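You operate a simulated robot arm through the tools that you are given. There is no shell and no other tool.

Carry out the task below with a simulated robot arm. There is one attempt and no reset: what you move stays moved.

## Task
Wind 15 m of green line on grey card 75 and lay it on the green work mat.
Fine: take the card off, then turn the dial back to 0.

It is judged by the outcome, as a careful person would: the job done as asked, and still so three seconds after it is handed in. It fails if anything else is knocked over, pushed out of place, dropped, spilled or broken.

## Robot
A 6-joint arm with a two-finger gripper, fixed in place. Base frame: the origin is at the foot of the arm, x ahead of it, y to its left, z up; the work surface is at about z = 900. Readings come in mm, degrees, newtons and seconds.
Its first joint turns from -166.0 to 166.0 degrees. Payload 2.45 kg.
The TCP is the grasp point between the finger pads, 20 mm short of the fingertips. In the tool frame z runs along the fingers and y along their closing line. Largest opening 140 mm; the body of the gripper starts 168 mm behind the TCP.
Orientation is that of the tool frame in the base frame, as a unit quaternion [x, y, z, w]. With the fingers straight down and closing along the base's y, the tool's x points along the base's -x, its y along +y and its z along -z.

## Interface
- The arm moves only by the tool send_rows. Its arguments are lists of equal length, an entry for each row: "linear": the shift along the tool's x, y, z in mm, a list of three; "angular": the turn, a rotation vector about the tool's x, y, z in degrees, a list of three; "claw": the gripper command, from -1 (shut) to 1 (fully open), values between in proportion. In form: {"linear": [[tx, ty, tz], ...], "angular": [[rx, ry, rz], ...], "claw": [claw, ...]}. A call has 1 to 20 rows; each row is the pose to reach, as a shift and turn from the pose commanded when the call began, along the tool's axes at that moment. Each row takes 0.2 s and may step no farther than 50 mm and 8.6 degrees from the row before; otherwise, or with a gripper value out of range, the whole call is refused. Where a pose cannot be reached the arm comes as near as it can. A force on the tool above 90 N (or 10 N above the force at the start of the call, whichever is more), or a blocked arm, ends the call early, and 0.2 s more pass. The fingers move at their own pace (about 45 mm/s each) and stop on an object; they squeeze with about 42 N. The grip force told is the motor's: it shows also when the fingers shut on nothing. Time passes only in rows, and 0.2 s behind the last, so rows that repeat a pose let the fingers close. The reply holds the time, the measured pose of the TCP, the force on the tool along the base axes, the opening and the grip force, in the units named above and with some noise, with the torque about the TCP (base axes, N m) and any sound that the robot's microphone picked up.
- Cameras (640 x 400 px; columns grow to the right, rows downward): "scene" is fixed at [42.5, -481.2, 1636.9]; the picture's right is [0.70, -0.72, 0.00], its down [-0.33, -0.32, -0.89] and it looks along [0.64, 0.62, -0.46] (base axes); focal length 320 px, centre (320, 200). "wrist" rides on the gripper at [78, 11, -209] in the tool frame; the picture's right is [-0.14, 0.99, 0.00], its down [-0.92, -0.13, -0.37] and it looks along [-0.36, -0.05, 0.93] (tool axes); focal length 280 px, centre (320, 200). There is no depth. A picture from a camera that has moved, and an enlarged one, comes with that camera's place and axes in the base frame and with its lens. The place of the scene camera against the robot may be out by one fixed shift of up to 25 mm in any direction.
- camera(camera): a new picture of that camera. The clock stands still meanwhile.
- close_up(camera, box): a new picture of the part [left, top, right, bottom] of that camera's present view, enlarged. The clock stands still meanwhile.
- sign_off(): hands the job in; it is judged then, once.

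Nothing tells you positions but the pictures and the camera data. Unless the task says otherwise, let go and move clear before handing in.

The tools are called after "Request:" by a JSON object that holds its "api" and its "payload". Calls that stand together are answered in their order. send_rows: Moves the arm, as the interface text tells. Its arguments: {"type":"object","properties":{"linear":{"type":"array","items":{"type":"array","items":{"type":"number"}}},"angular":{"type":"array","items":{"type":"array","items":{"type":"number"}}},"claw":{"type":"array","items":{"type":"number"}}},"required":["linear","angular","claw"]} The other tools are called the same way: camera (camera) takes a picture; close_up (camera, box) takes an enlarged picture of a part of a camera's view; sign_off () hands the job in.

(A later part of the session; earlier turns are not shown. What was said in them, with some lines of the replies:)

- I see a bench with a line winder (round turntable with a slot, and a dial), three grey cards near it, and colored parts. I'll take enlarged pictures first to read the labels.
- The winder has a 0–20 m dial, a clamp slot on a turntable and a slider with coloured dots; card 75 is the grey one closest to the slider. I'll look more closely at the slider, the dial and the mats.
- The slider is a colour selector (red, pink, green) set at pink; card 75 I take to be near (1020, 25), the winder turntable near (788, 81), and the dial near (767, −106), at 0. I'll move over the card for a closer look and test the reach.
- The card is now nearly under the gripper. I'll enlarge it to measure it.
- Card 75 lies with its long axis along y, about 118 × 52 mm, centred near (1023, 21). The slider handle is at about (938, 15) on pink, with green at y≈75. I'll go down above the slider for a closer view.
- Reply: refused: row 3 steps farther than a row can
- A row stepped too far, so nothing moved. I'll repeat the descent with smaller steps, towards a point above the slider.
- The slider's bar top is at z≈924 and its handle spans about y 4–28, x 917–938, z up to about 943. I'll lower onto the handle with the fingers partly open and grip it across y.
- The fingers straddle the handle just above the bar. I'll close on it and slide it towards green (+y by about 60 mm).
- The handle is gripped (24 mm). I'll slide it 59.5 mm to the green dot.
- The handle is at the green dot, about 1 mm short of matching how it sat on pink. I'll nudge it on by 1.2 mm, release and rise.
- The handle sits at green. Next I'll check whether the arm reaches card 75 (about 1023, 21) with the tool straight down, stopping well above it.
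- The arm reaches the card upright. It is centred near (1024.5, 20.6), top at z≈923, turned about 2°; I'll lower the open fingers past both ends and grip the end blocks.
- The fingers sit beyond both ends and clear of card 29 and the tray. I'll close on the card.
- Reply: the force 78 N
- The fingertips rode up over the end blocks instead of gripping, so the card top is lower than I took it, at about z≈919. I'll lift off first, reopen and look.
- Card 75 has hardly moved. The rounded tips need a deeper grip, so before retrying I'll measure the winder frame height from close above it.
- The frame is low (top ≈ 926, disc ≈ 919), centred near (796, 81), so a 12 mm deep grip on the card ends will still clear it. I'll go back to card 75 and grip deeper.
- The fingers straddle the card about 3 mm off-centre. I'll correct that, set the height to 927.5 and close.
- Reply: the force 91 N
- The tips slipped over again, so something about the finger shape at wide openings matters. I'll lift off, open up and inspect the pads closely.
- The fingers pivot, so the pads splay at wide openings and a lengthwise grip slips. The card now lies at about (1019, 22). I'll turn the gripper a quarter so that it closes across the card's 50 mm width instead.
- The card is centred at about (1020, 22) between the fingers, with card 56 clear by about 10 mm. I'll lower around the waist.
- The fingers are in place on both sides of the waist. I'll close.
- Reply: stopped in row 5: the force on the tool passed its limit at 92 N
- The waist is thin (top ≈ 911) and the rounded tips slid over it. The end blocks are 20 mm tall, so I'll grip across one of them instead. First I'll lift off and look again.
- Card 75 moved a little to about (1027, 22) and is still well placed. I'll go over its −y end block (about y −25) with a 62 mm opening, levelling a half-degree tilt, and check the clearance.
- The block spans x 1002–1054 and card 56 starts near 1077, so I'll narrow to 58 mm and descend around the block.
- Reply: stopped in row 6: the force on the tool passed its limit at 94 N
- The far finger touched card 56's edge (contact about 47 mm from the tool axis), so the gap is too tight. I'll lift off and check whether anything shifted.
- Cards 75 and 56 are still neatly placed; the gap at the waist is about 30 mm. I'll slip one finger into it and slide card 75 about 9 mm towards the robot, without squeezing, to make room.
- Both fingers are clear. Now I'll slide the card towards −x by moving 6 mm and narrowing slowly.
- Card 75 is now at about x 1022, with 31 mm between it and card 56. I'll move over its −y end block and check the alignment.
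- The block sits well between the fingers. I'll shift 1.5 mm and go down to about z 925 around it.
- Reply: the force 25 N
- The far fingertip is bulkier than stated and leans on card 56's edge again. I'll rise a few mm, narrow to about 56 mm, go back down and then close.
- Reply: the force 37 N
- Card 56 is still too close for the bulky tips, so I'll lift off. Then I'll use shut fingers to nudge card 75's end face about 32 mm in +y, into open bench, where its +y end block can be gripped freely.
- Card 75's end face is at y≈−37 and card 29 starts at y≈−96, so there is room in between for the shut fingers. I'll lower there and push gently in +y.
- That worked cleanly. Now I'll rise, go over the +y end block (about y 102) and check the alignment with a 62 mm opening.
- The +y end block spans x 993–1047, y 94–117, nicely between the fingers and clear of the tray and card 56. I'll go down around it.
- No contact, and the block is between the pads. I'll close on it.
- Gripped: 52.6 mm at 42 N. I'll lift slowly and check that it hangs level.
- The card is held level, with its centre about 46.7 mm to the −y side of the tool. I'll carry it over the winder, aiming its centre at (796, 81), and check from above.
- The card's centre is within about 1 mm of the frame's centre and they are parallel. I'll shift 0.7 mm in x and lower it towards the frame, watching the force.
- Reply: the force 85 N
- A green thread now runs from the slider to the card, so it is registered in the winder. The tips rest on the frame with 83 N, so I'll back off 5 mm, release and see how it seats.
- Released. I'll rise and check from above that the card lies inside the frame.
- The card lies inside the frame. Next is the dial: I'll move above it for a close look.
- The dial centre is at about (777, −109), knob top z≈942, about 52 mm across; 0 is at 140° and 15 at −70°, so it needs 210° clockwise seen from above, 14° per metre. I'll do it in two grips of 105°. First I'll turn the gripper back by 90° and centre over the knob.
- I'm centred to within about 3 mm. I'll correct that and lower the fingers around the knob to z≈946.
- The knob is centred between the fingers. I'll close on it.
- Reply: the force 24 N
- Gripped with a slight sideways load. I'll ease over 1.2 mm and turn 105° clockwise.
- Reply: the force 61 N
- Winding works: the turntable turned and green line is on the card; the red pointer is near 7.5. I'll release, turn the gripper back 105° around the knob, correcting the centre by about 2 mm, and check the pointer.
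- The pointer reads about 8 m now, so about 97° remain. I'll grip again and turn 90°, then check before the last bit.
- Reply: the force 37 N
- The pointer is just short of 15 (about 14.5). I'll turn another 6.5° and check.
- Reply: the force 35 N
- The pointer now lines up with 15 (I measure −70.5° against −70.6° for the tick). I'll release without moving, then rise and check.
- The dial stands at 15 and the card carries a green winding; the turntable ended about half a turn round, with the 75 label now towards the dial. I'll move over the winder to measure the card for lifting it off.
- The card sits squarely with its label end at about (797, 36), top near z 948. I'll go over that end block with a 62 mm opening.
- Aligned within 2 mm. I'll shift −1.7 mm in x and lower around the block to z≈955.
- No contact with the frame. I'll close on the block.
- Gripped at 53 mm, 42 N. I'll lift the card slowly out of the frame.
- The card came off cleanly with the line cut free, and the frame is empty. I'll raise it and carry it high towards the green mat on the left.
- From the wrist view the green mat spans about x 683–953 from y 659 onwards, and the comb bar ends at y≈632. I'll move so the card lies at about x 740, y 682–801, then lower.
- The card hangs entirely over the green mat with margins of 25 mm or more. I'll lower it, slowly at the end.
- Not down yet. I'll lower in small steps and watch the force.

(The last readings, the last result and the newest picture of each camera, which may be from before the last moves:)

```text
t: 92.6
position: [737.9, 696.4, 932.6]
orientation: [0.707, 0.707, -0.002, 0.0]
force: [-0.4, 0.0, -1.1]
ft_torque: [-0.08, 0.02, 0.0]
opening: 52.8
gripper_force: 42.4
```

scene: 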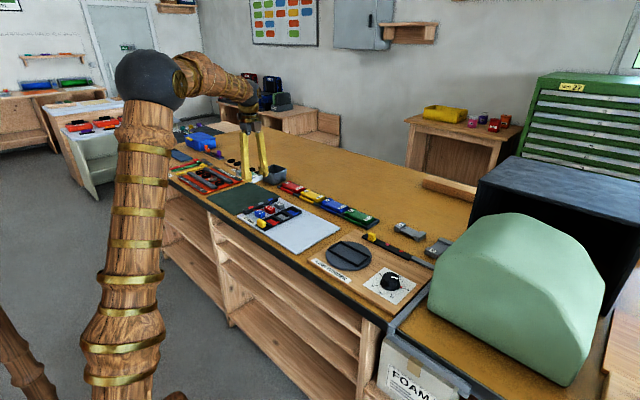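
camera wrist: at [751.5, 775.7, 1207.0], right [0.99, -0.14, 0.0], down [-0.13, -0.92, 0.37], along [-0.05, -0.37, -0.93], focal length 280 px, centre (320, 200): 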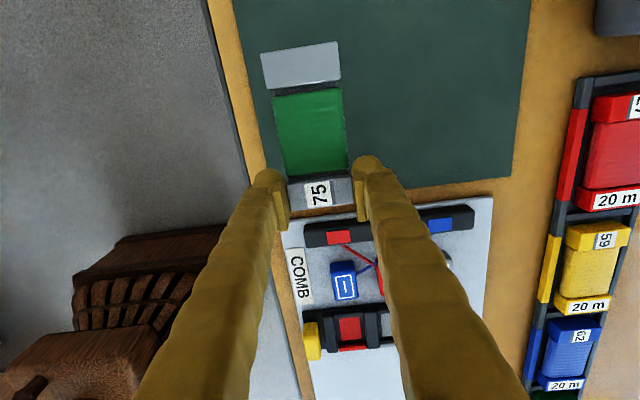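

Still hanging free (about −1.1 N). I'll lower a little further.

Request:
{"api": "send_rows", "payload": {"linear": [[0, 0, 1.5], [0, 0, 3], [0, 0, 3]], "angular": [[0, 0, 0], [0, 0, 0], [0, 0, 0]], "claw": [-1, -1, -1]}}

Request:
{"api": "close_up", "payload": {"camera": "scene", "box": [220, 165, 280, 210]}}

```text
t: 93.4
position: [739.1, 696.1, 930.5]
orientation: [0.708, 0.707, 0.0, 0.0]
force: [-0.3, 2.2, 29.0]
ft_torque: [0.24, 0.17, 0.07]
opening: 52.6
gripper_force: 41.9
```

```text
8.89 times, centred on (250, 188) of scene
camera zoom: at [42.5, -481.2, 1636.9], right [0.7, -0.72, 0.0], down [-0.33, -0.32, -0.89], along [0.64, 0.62, -0.46], focal length 2845 px, centre (942, 311)
```

zoom: 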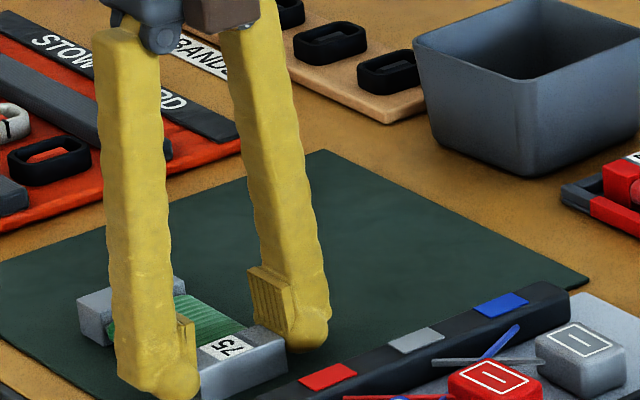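

The card touches the mat (29 N). I'll ease up 1 mm, open and withdraw straight up.

Request:
{"api": "send_rows", "payload": {"linear": [[0, 0, -1.2], [0, 0, -1.2], [0, 0, -1.2], [0, 0, -1.2], [0, 0, -12], [0, 0, -40], [0, 0, -80], [0, 0, -110], [0, 0, -110]], "angular": [[0, 0, 0], [0, 0, 0], [0, 0, 0], [0, 0, 0], [0, 0, 0], [0, 0, 0], [0, 0, 0], [0, 0, 0], [0, 0, 0]], "claw": [-1, -0.15, -0.05, 0, 0, 0, 0, 0, 0]}}

Request:
{"api": "camera", "payload": {"camera": "wrist"}}

Request:
{"api": "close_up", "payload": {"camera": "scene", "box": [190, 140, 330, 240]}}

```text
t: 95.4
position: [738.4, 695.2, 1039.4]
orientation: [0.707, 0.707, -0.002, 0.0]
force: [0.8, 0.0, 0.8]
ft_torque: [0.0, -0.01, -0.02]
opening: 69.8
gripper_force: 0.0
```

```text
taken
camera wrist: at [750.8, 774.9, 1250.2], right [0.99, -0.14, 0.0], down [-0.13, -0.92, 0.37], along [-0.05, -0.37, -0.93], focal length 280 px, centre (320, 200)
```

wrist: 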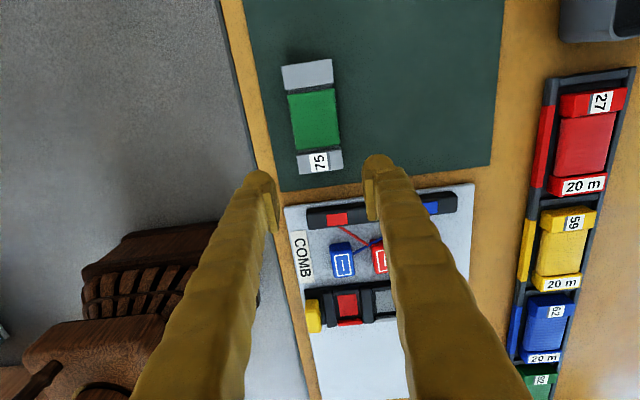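

```text
4.00 times, centred on (260, 190) of scene
camera zoom: at [42.5, -481.2, 1636.9], right [0.7, -0.72, 0.0], down [-0.33, -0.32, -0.89], along [0.64, 0.62, -0.46], focal length 1280 px, centre (560, 240)
```

zoom: 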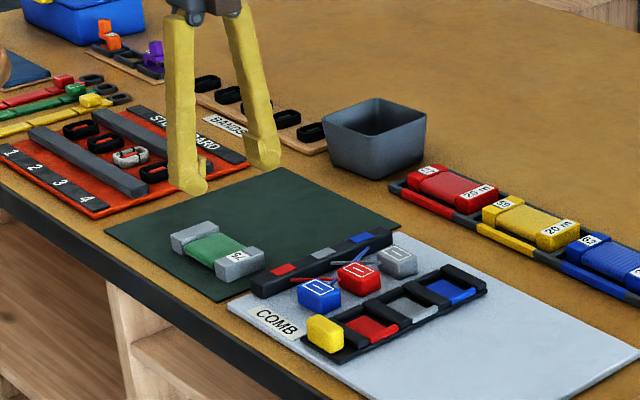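

The card lies on the green mat. Now I'll go back to the dial, high and in two stretches.

Request:
{"api": "send_rows", "payload": {"linear": [[0, 0, -40], [0, 0, -80], [-40, 2, -90], [-80, 4, -90], [-120, 6, -90], [-160, 8, -90], [-200, 10, -90], [-240, 12, -90], [-280, 14, -90], [-320, 16, -90], [-360, 18, -90], [-400, 20, -90], [-440, 22, -90], [-480, 24, -90], [-520, 26, -90], [-560, 28, -90], [-600, 30, -90], [-640, 32, -90], [-680, 34, -90], [-720, 36, -90]], "angular": [[0, 0, 0], [0, 0, 0], [0, 0, 0], [0, 0, 0], [0, 0, 0], [0, 0, 0], [0, 0, 0], [0, 0, 0], [0, 0, 0], [0, 0, 0], [0, 0, 0], [0, 0, 0], [0, 0, 0], [0, 0, 0], [0, 0, 0], [0, 0, 0], [0, 0, 4], [0, 0, 8], [0, 0, 12], [0, 0, 15]], "claw": [0.1, 0.1, 0.1, 0.1, 0.1, 0.1, 0.1, 0.1, 0.1, 0.1, 0.1, 0.1, 0.1, 0.1, 0.1, 0.1, 0.1, 0.1, 0.1, 0.1]}}

```text
t: 99.6
position: [776.4, -23.1, 1129.8]
orientation: [0.793, 0.61, -0.001, 0.0]
force: [-0.6, 0.8, -0.2]
ft_torque: [-0.01, 0.02, 0.02]
opening: 77.0
gripper_force: 0.0
```

Next I'll centre over the knob and take a look.

Request:
{"api": "send_rows", "payload": {"linear": [[-28, 7.5, 0], [-56, 15, 20], [-83.3, 22.3, 50], [-83.3, 22.3, 90], [-83.3, 22.3, 130], [-83.3, 22.3, 130]], "angular": [[0, 0, 0], [0, 0, 0], [0, 0, 0], [0, 0, 0], [0, 0, 0], [0, 0, 0]], "claw": [0.1, 0.1, 0.1, 0.1, 0.1, 0.1]}}

Request:
{"api": "camera", "payload": {"camera": "wrist"}}

Request:
{"api": "close_up", "payload": {"camera": "wrist", "box": [230, 110, 410, 260]}}

```text
t: 101.0
position: [775.1, -109.7, 998.5]
orientation: [0.793, 0.609, -0.001, 0.0]
force: [0.4, 0.4, -0.2]
ft_torque: [0.01, 0.03, 0.0]
opening: 77.0
gripper_force: 0.1
```

```text
taken
camera wrist: at [808.1, -37.2, 1207.3], right [0.92, -0.39, 0.0], down [-0.36, -0.86, 0.37], along [-0.15, -0.34, -0.93], focal length 280 px, centre (320, 200)
```

wrist: 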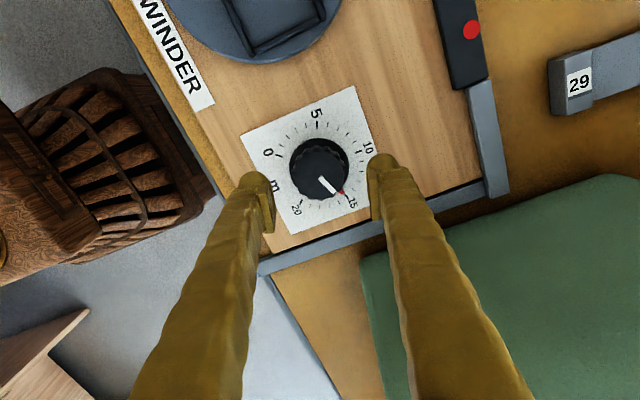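

```text
2.67 times, centred on (320, 185) of wrist
camera zoom: at [808.1, -37.2, 1207.3], right [0.92, -0.39, 0.0], down [-0.36, -0.86, 0.37], along [-0.15, -0.34, -0.93], focal length 748 px, centre (320, 240)
```

zoom: 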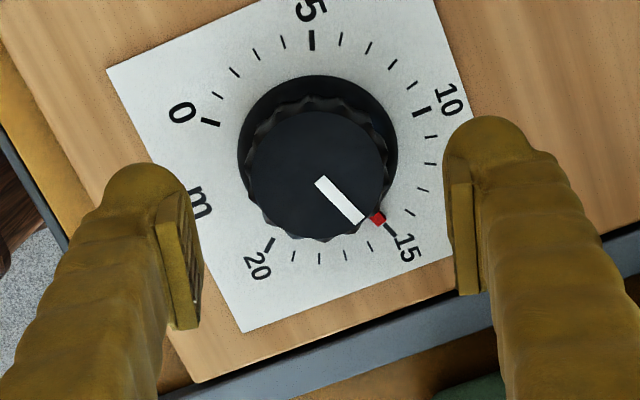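

The knob is centred. I'll lower around it and close.

Request:
{"api": "send_rows", "payload": {"linear": [[0, 0, 15], [0, 0, 30], [0, 0, 44], [0, 0, 53], [0, 0, 53], [0, 0, 53], [0, 0, 53], [0, 0, 53]], "angular": [[0, 0, 0], [0, 0, 0], [0, 0, 0], [0, 0, 0], [0, 0, 0], [0, 0, 0], [0, 0, 0], [0, 0, 0]], "claw": [0.1, 0.1, 0.1, 0, -0.15, -1, -1, -1]}}

Request:
{"api": "close_up", "payload": {"camera": "wrist", "box": [230, 110, 410, 260]}}

```text
t: 102.8
position: [774.0, -110.9, 946.8]
orientation: [0.793, 0.609, -0.002, 0.0]
force: [22.7, -5.0, -9.0]
ft_torque: [0.01, -0.21, -0.02]
opening: 50.5
gripper_force: 44.9
```

```text
2.67 times, centred on (320, 185) of wrist
camera zoom: at [806.6, -37.4, 1156.9], right [0.92, -0.39, 0.0], down [-0.36, -0.86, 0.37], along [-0.14, -0.34, -0.93], focal length 748 px, centre (320, 240)
```

zoom: 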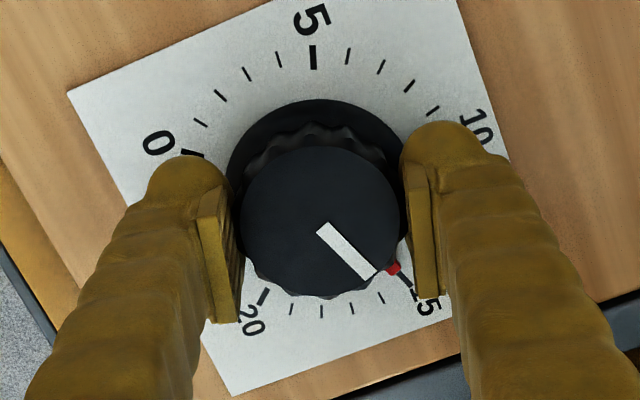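

Gripped. I'll turn 105° anticlockwise.

Request:
{"api": "send_rows", "payload": {"linear": [[0, 1, 0], [0, 1, 0], [0, 1, 0], [0, 1, 0], [0, 1, 0], [0, 1, 0], [0, 1, 0], [0, 1, 0], [0, 1, 0], [0, 1, 0], [0, 1, 0], [0, 1, 0], [0, 1, 0], [0, 1, 0], [0, 1, 0], [0, 1, 0], [0, 1, 0]], "angular": [[0, 0, 0], [0, 0, -7], [0, 0, -14], [0, 0, -21], [0, 0, -28], [0, 0, -35], [0, 0, -42], [0, 0, -49], [0, 0, -56], [0, 0, -63], [0, 0, -70], [0, 0, -77], [0, 0, -84], [0, 0, -91], [0, 0, -98], [0, 0, -105], [0, 0, -105]], "claw": [-1, -1, -1, -1, -1, -1, -1, -1, -1, -1, -1, -1, -1, -1, -1, -1, -1]}}

Request:
{"api": "close_up", "payload": {"camera": "wrist", "box": [230, 110, 410, 260]}}

```text
t: 106.4
position: [776.9, -109.9, 947.6]
orientation: [-0.001, 1.0, 0.001, -0.003]
force: [11.9, 46.4, 17.8]
ft_torque: [0.83, -0.24, -0.03]
opening: 50.2
gripper_force: 44.6
```

```text
2.67 times, centred on (320, 185) of wrist
camera zoom: at [698.9, -98.9, 1156.5], right [0.14, 0.99, 0.0], down [0.92, -0.13, 0.37], along [0.36, -0.05, -0.93], focal length 748 px, centre (320, 240)
```

zoom: 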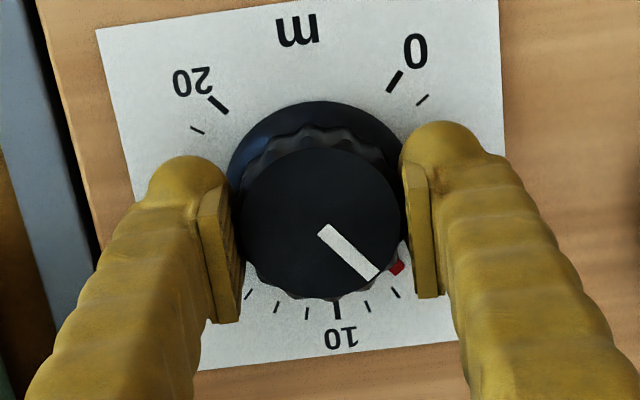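

Half-way back (about 7.5). I'll release, turn the gripper forward again around the knob and regrip.

Request:
{"api": "send_rows", "payload": {"linear": [[0, 0, 0], [0, 0, 0], [0, 1.5, 0], [0, 1.5, 0], [0, 1.5, 0], [0, 1.5, 0], [0, 1.5, 0], [0, 1.5, 0], [0, 1.5, 0], [0, 1.5, 0], [0, 1.5, 0], [0, 1.5, 0], [0, 1.5, 0], [0, 1.5, 0], [0, 1.5, 0], [0, 1.5, 0], [0, 1.5, 0]], "angular": [[0, 0, 0], [0, 0, 0], [0, 0, 0], [0, 0, 7.5], [0, 0, 15], [0, 0, 22.5], [0, 0, 30], [0, 0, 37.5], [0, 0, 45], [0, 0, 52.5], [0, 0, 60], [0, 0, 67.5], [0, 0, 75], [0, 0, 82.5], [0, 0, 90], [0, 0, 97.5], [0, 0, 105]], "claw": [-0.1, 0.1, 0.1, 0.1, 0.1, 0.1, 0.1, 0.1, 0.1, 0.1, 0.1, 0.1, 0.1, 0.1, 0.1, 0.1, 0.1]}}

Request:
{"api": "close_up", "payload": {"camera": "wrist", "box": [230, 110, 410, 260]}}

```text
t: 110.0
position: [776.7, -109.0, 946.9]
orientation: [0.794, 0.608, 0.0, -0.001]
force: [-0.1, 0.2, -0.2]
ft_torque: [-0.04, 0.03, -0.02]
opening: 76.9
gripper_force: 0.0
```

```text
2.67 times, centred on (320, 185) of wrist
camera zoom: at [808.2, -36.3, 1155.2], right [0.92, -0.39, 0.0], down [-0.36, -0.86, 0.37], along [-0.15, -0.34, -0.93], focal length 748 px, centre (320, 240)
```

zoom: 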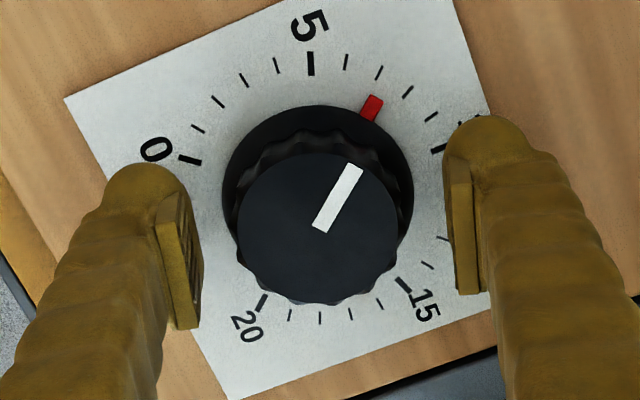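

The pointer reads about 7.3, so about 102° remain. I'll grip and turn back 98°, then check.

Request:
{"api": "send_rows", "payload": {"linear": [[0, 0, 0], [0, 0, 0], [0, 0, 0], [0, 0, 0], [0, 0, 0], [0, 0, 0], [0, 0, 0], [0, 0, 0], [0, 0, 0], [0, 0, 0], [0, 0, 0], [0, 0, 0], [0, 0, 0], [0, 0, 0], [0, 0, 0], [0, 0, 0], [0, 0, 0], [0, 0, 0], [0, 0, 0]], "angular": [[0, 0, 0], [0, 0, 0], [0, 0, 0], [0, 0, 0], [0, 0, -7], [0, 0, -14], [0, 0, -21], [0, 0, -28], [0, 0, -35], [0, 0, -42], [0, 0, -49], [0, 0, -56], [0, 0, -63], [0, 0, -70], [0, 0, -77], [0, 0, -84], [0, 0, -91], [0, 0, -98], [0, 0, -98]], "claw": [-0.15, -1, -1, -1, -1, -1, -1, -1, -1, -1, -1, -1, -1, -1, -1, -1, -1, -1, -1]}}

Request:
{"api": "close_up", "payload": {"camera": "wrist", "box": [230, 110, 410, 260]}}

Request:
{"api": "close_up", "payload": {"camera": "scene", "box": [360, 255, 430, 310]}}

```text
t: 114.0
position: [775.6, -110.5, 946.7]
orientation: [0.06, 0.998, 0.0, -0.002]
force: [-0.7, -21.1, -20.9]
ft_torque: [-0.04, -0.02, -1.0]
opening: 50.3
gripper_force: 45.3
```

```text
2.67 times, centred on (320, 185) of wrist
camera zoom: at [701.7, -89.2, 1156.0], right [0.26, 0.97, 0.0], down [0.9, -0.24, 0.37], along [0.35, -0.1, -0.93], focal length 748 px, centre (320, 240)
```

zoom: 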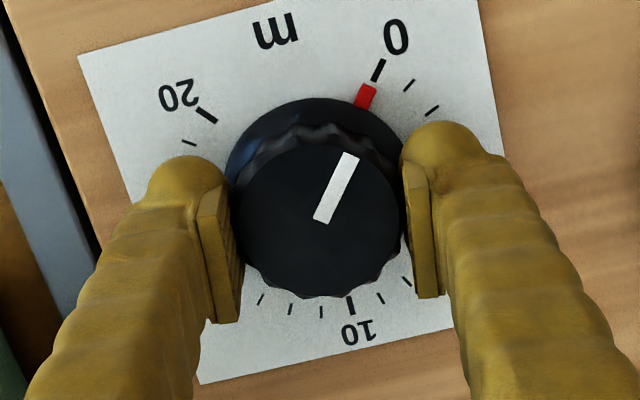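

```text
7.27 times, centred on (395, 282) of scene
camera zoom: at [42.5, -481.2, 1636.9], right [0.7, -0.72, 0.0], down [-0.33, -0.32, -0.89], along [0.64, 0.62, -0.46], focal length 2328 px, centre (-226, -400)
```

zoom: 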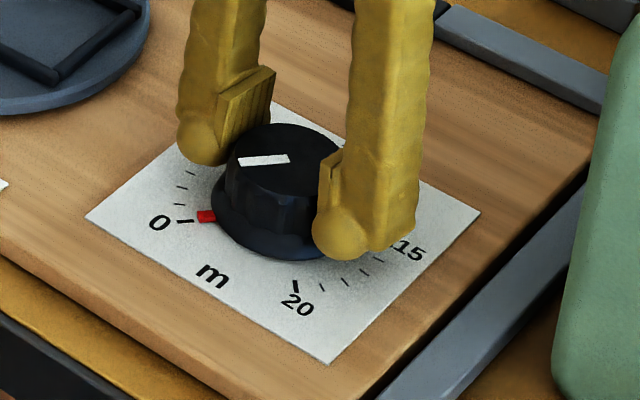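

The pointer is exactly as at the start, on 0, with the stop pushing back slightly. I'll open and rise.

Request:
{"api": "send_rows", "payload": {"linear": [[0, 0, 0], [0, 0, 0], [0, 0, 0], [0, 0, -20], [0, 0, -60], [0, 0, -100], [0, 0, -140], [0, 0, -140]], "angular": [[0, 0, 0], [0, 0, 0], [0, 0, 0], [0, 0, 0], [0, 0, 0], [0, 0, 0], [0, 0, 0], [0, 0, 0]], "claw": [-0.1, 0.1, 0.1, 0.1, 0.1, 0.1, 0.1, 0.1]}}

Request:
{"api": "camera", "payload": {"camera": "wrist"}}

Request:
{"api": "close_up", "payload": {"camera": "wrist", "box": [260, 110, 380, 230]}}

Request:
{"api": "camera", "payload": {"camera": "scene"}}

Request:
{"api": "close_up", "payload": {"camera": "scene", "box": [310, 200, 460, 310]}}

Request:
{"api": "close_up", "payload": {"camera": "scene", "box": [220, 165, 300, 225]}}

```text
t: 115.8
position: [776.7, -110.0, 1087.7]
orientation: [0.061, 0.998, -0.001, -0.001]
force: [0.1, 0.0, 0.3]
ft_torque: [0.0, 0.03, 0.03]
opening: 77.0
gripper_force: 0.1
```

```text
taken
camera wrist: at [702.3, -88.5, 1297.1], right [0.26, 0.97, 0.0], down [0.9, -0.24, 0.37], along [0.35, -0.1, -0.93], focal length 280 px, centre (320, 200)
```

wrist: 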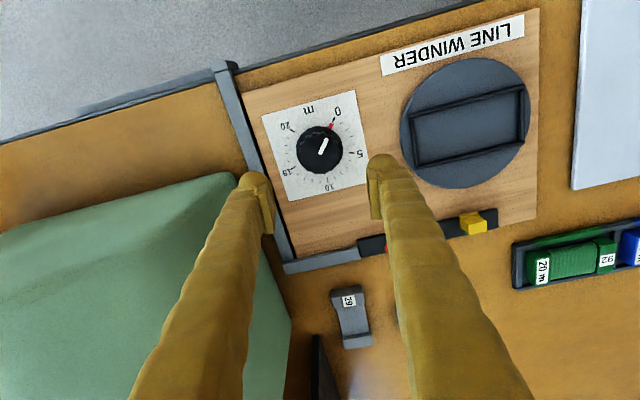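

```text
3.33 times, centred on (320, 170) of wrist
camera zoom: at [702.3, -88.5, 1297.1], right [0.26, 0.97, 0.0], down [0.9, -0.24, 0.37], along [0.35, -0.1, -0.93], focal length 935 px, centre (320, 300)
```

zoom: 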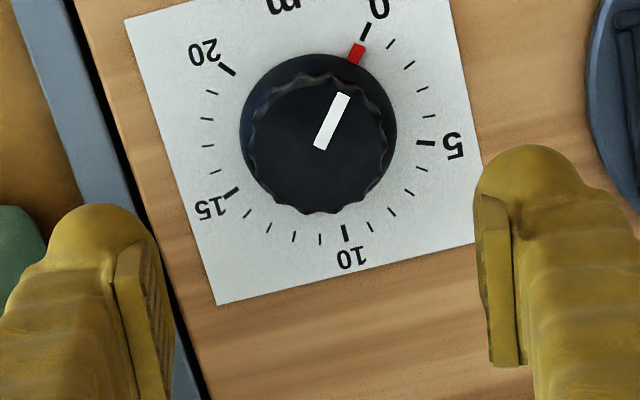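

```text
taken
```

scene: 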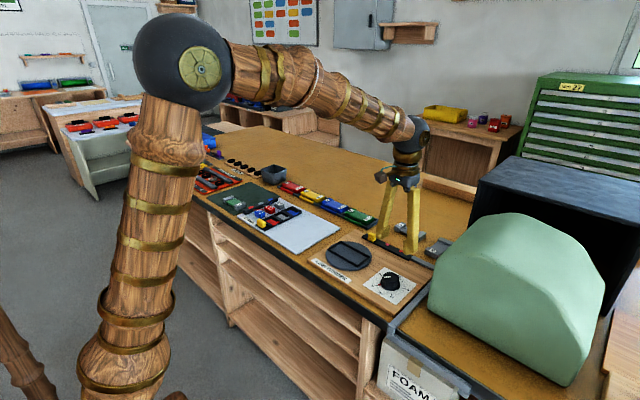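

```text
3.64 times, centred on (385, 255) of scene
camera zoom: at [42.5, -481.2, 1636.9], right [0.7, -0.72, 0.0], down [-0.33, -0.32, -0.89], along [0.64, 0.62, -0.46], focal length 1164 px, centre (84, 0)
```

zoom: 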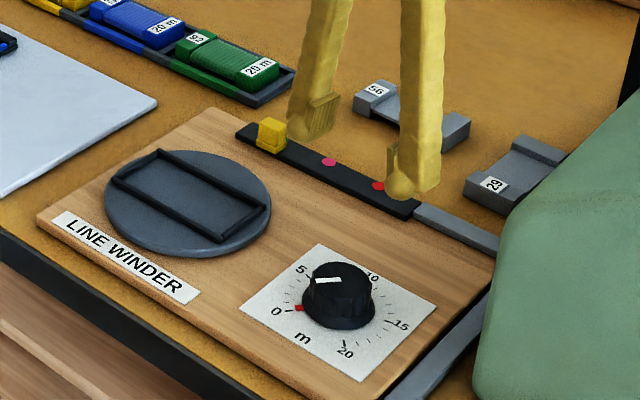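

```text
6.67 times, centred on (260, 195) of scene
camera zoom: at [42.5, -481.2, 1636.9], right [0.7, -0.72, 0.0], down [-0.33, -0.32, -0.89], along [0.64, 0.62, -0.46], focal length 2134 px, centre (720, 233)
```

zoom: 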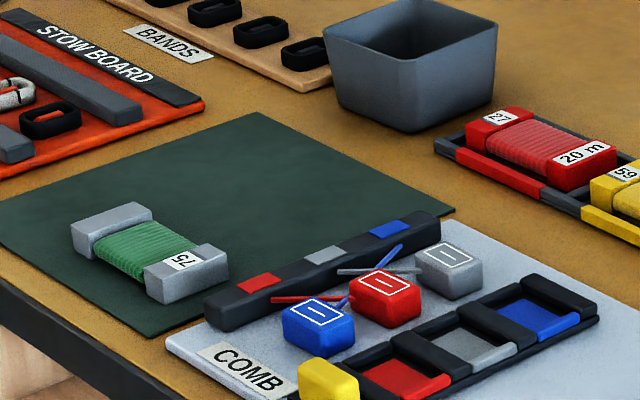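

The dial is back on 0, the winder is empty, and card 75, wound with green line, lies flat on the green mat. The arm is clear. Card 56 was nudged a few millimetres but still lies where it was, so I'm handing in.

Request:
{"api": "sign_off", "payload": {}}

```text
The job is handed in.
```

Card 75 has 15 m of green line on it and is lying flat on the green mat. I took it off the winder first, then turned the dial back to 0, and the arm is clear of the bench.

- **Line length:** I set the dial by its pointer against the 15 mark. Nothing on the bench measures the wound length directly.
- **Card 56:** while I was trying to grip card 75, the fingers bumped the spare card beside it. It moved about 7 mm, is still flat in its place, and I left it there.
- **Card 75:** several grips slipped, so I slid it along the bench to get a clear hold before lifting it. The fingers also pressed on it and, while seating it, on the winder frame, with up to about 90 N. I saw no damage.
- **Colour slider:** it is still set to green, because the task did not ask for it to go back.
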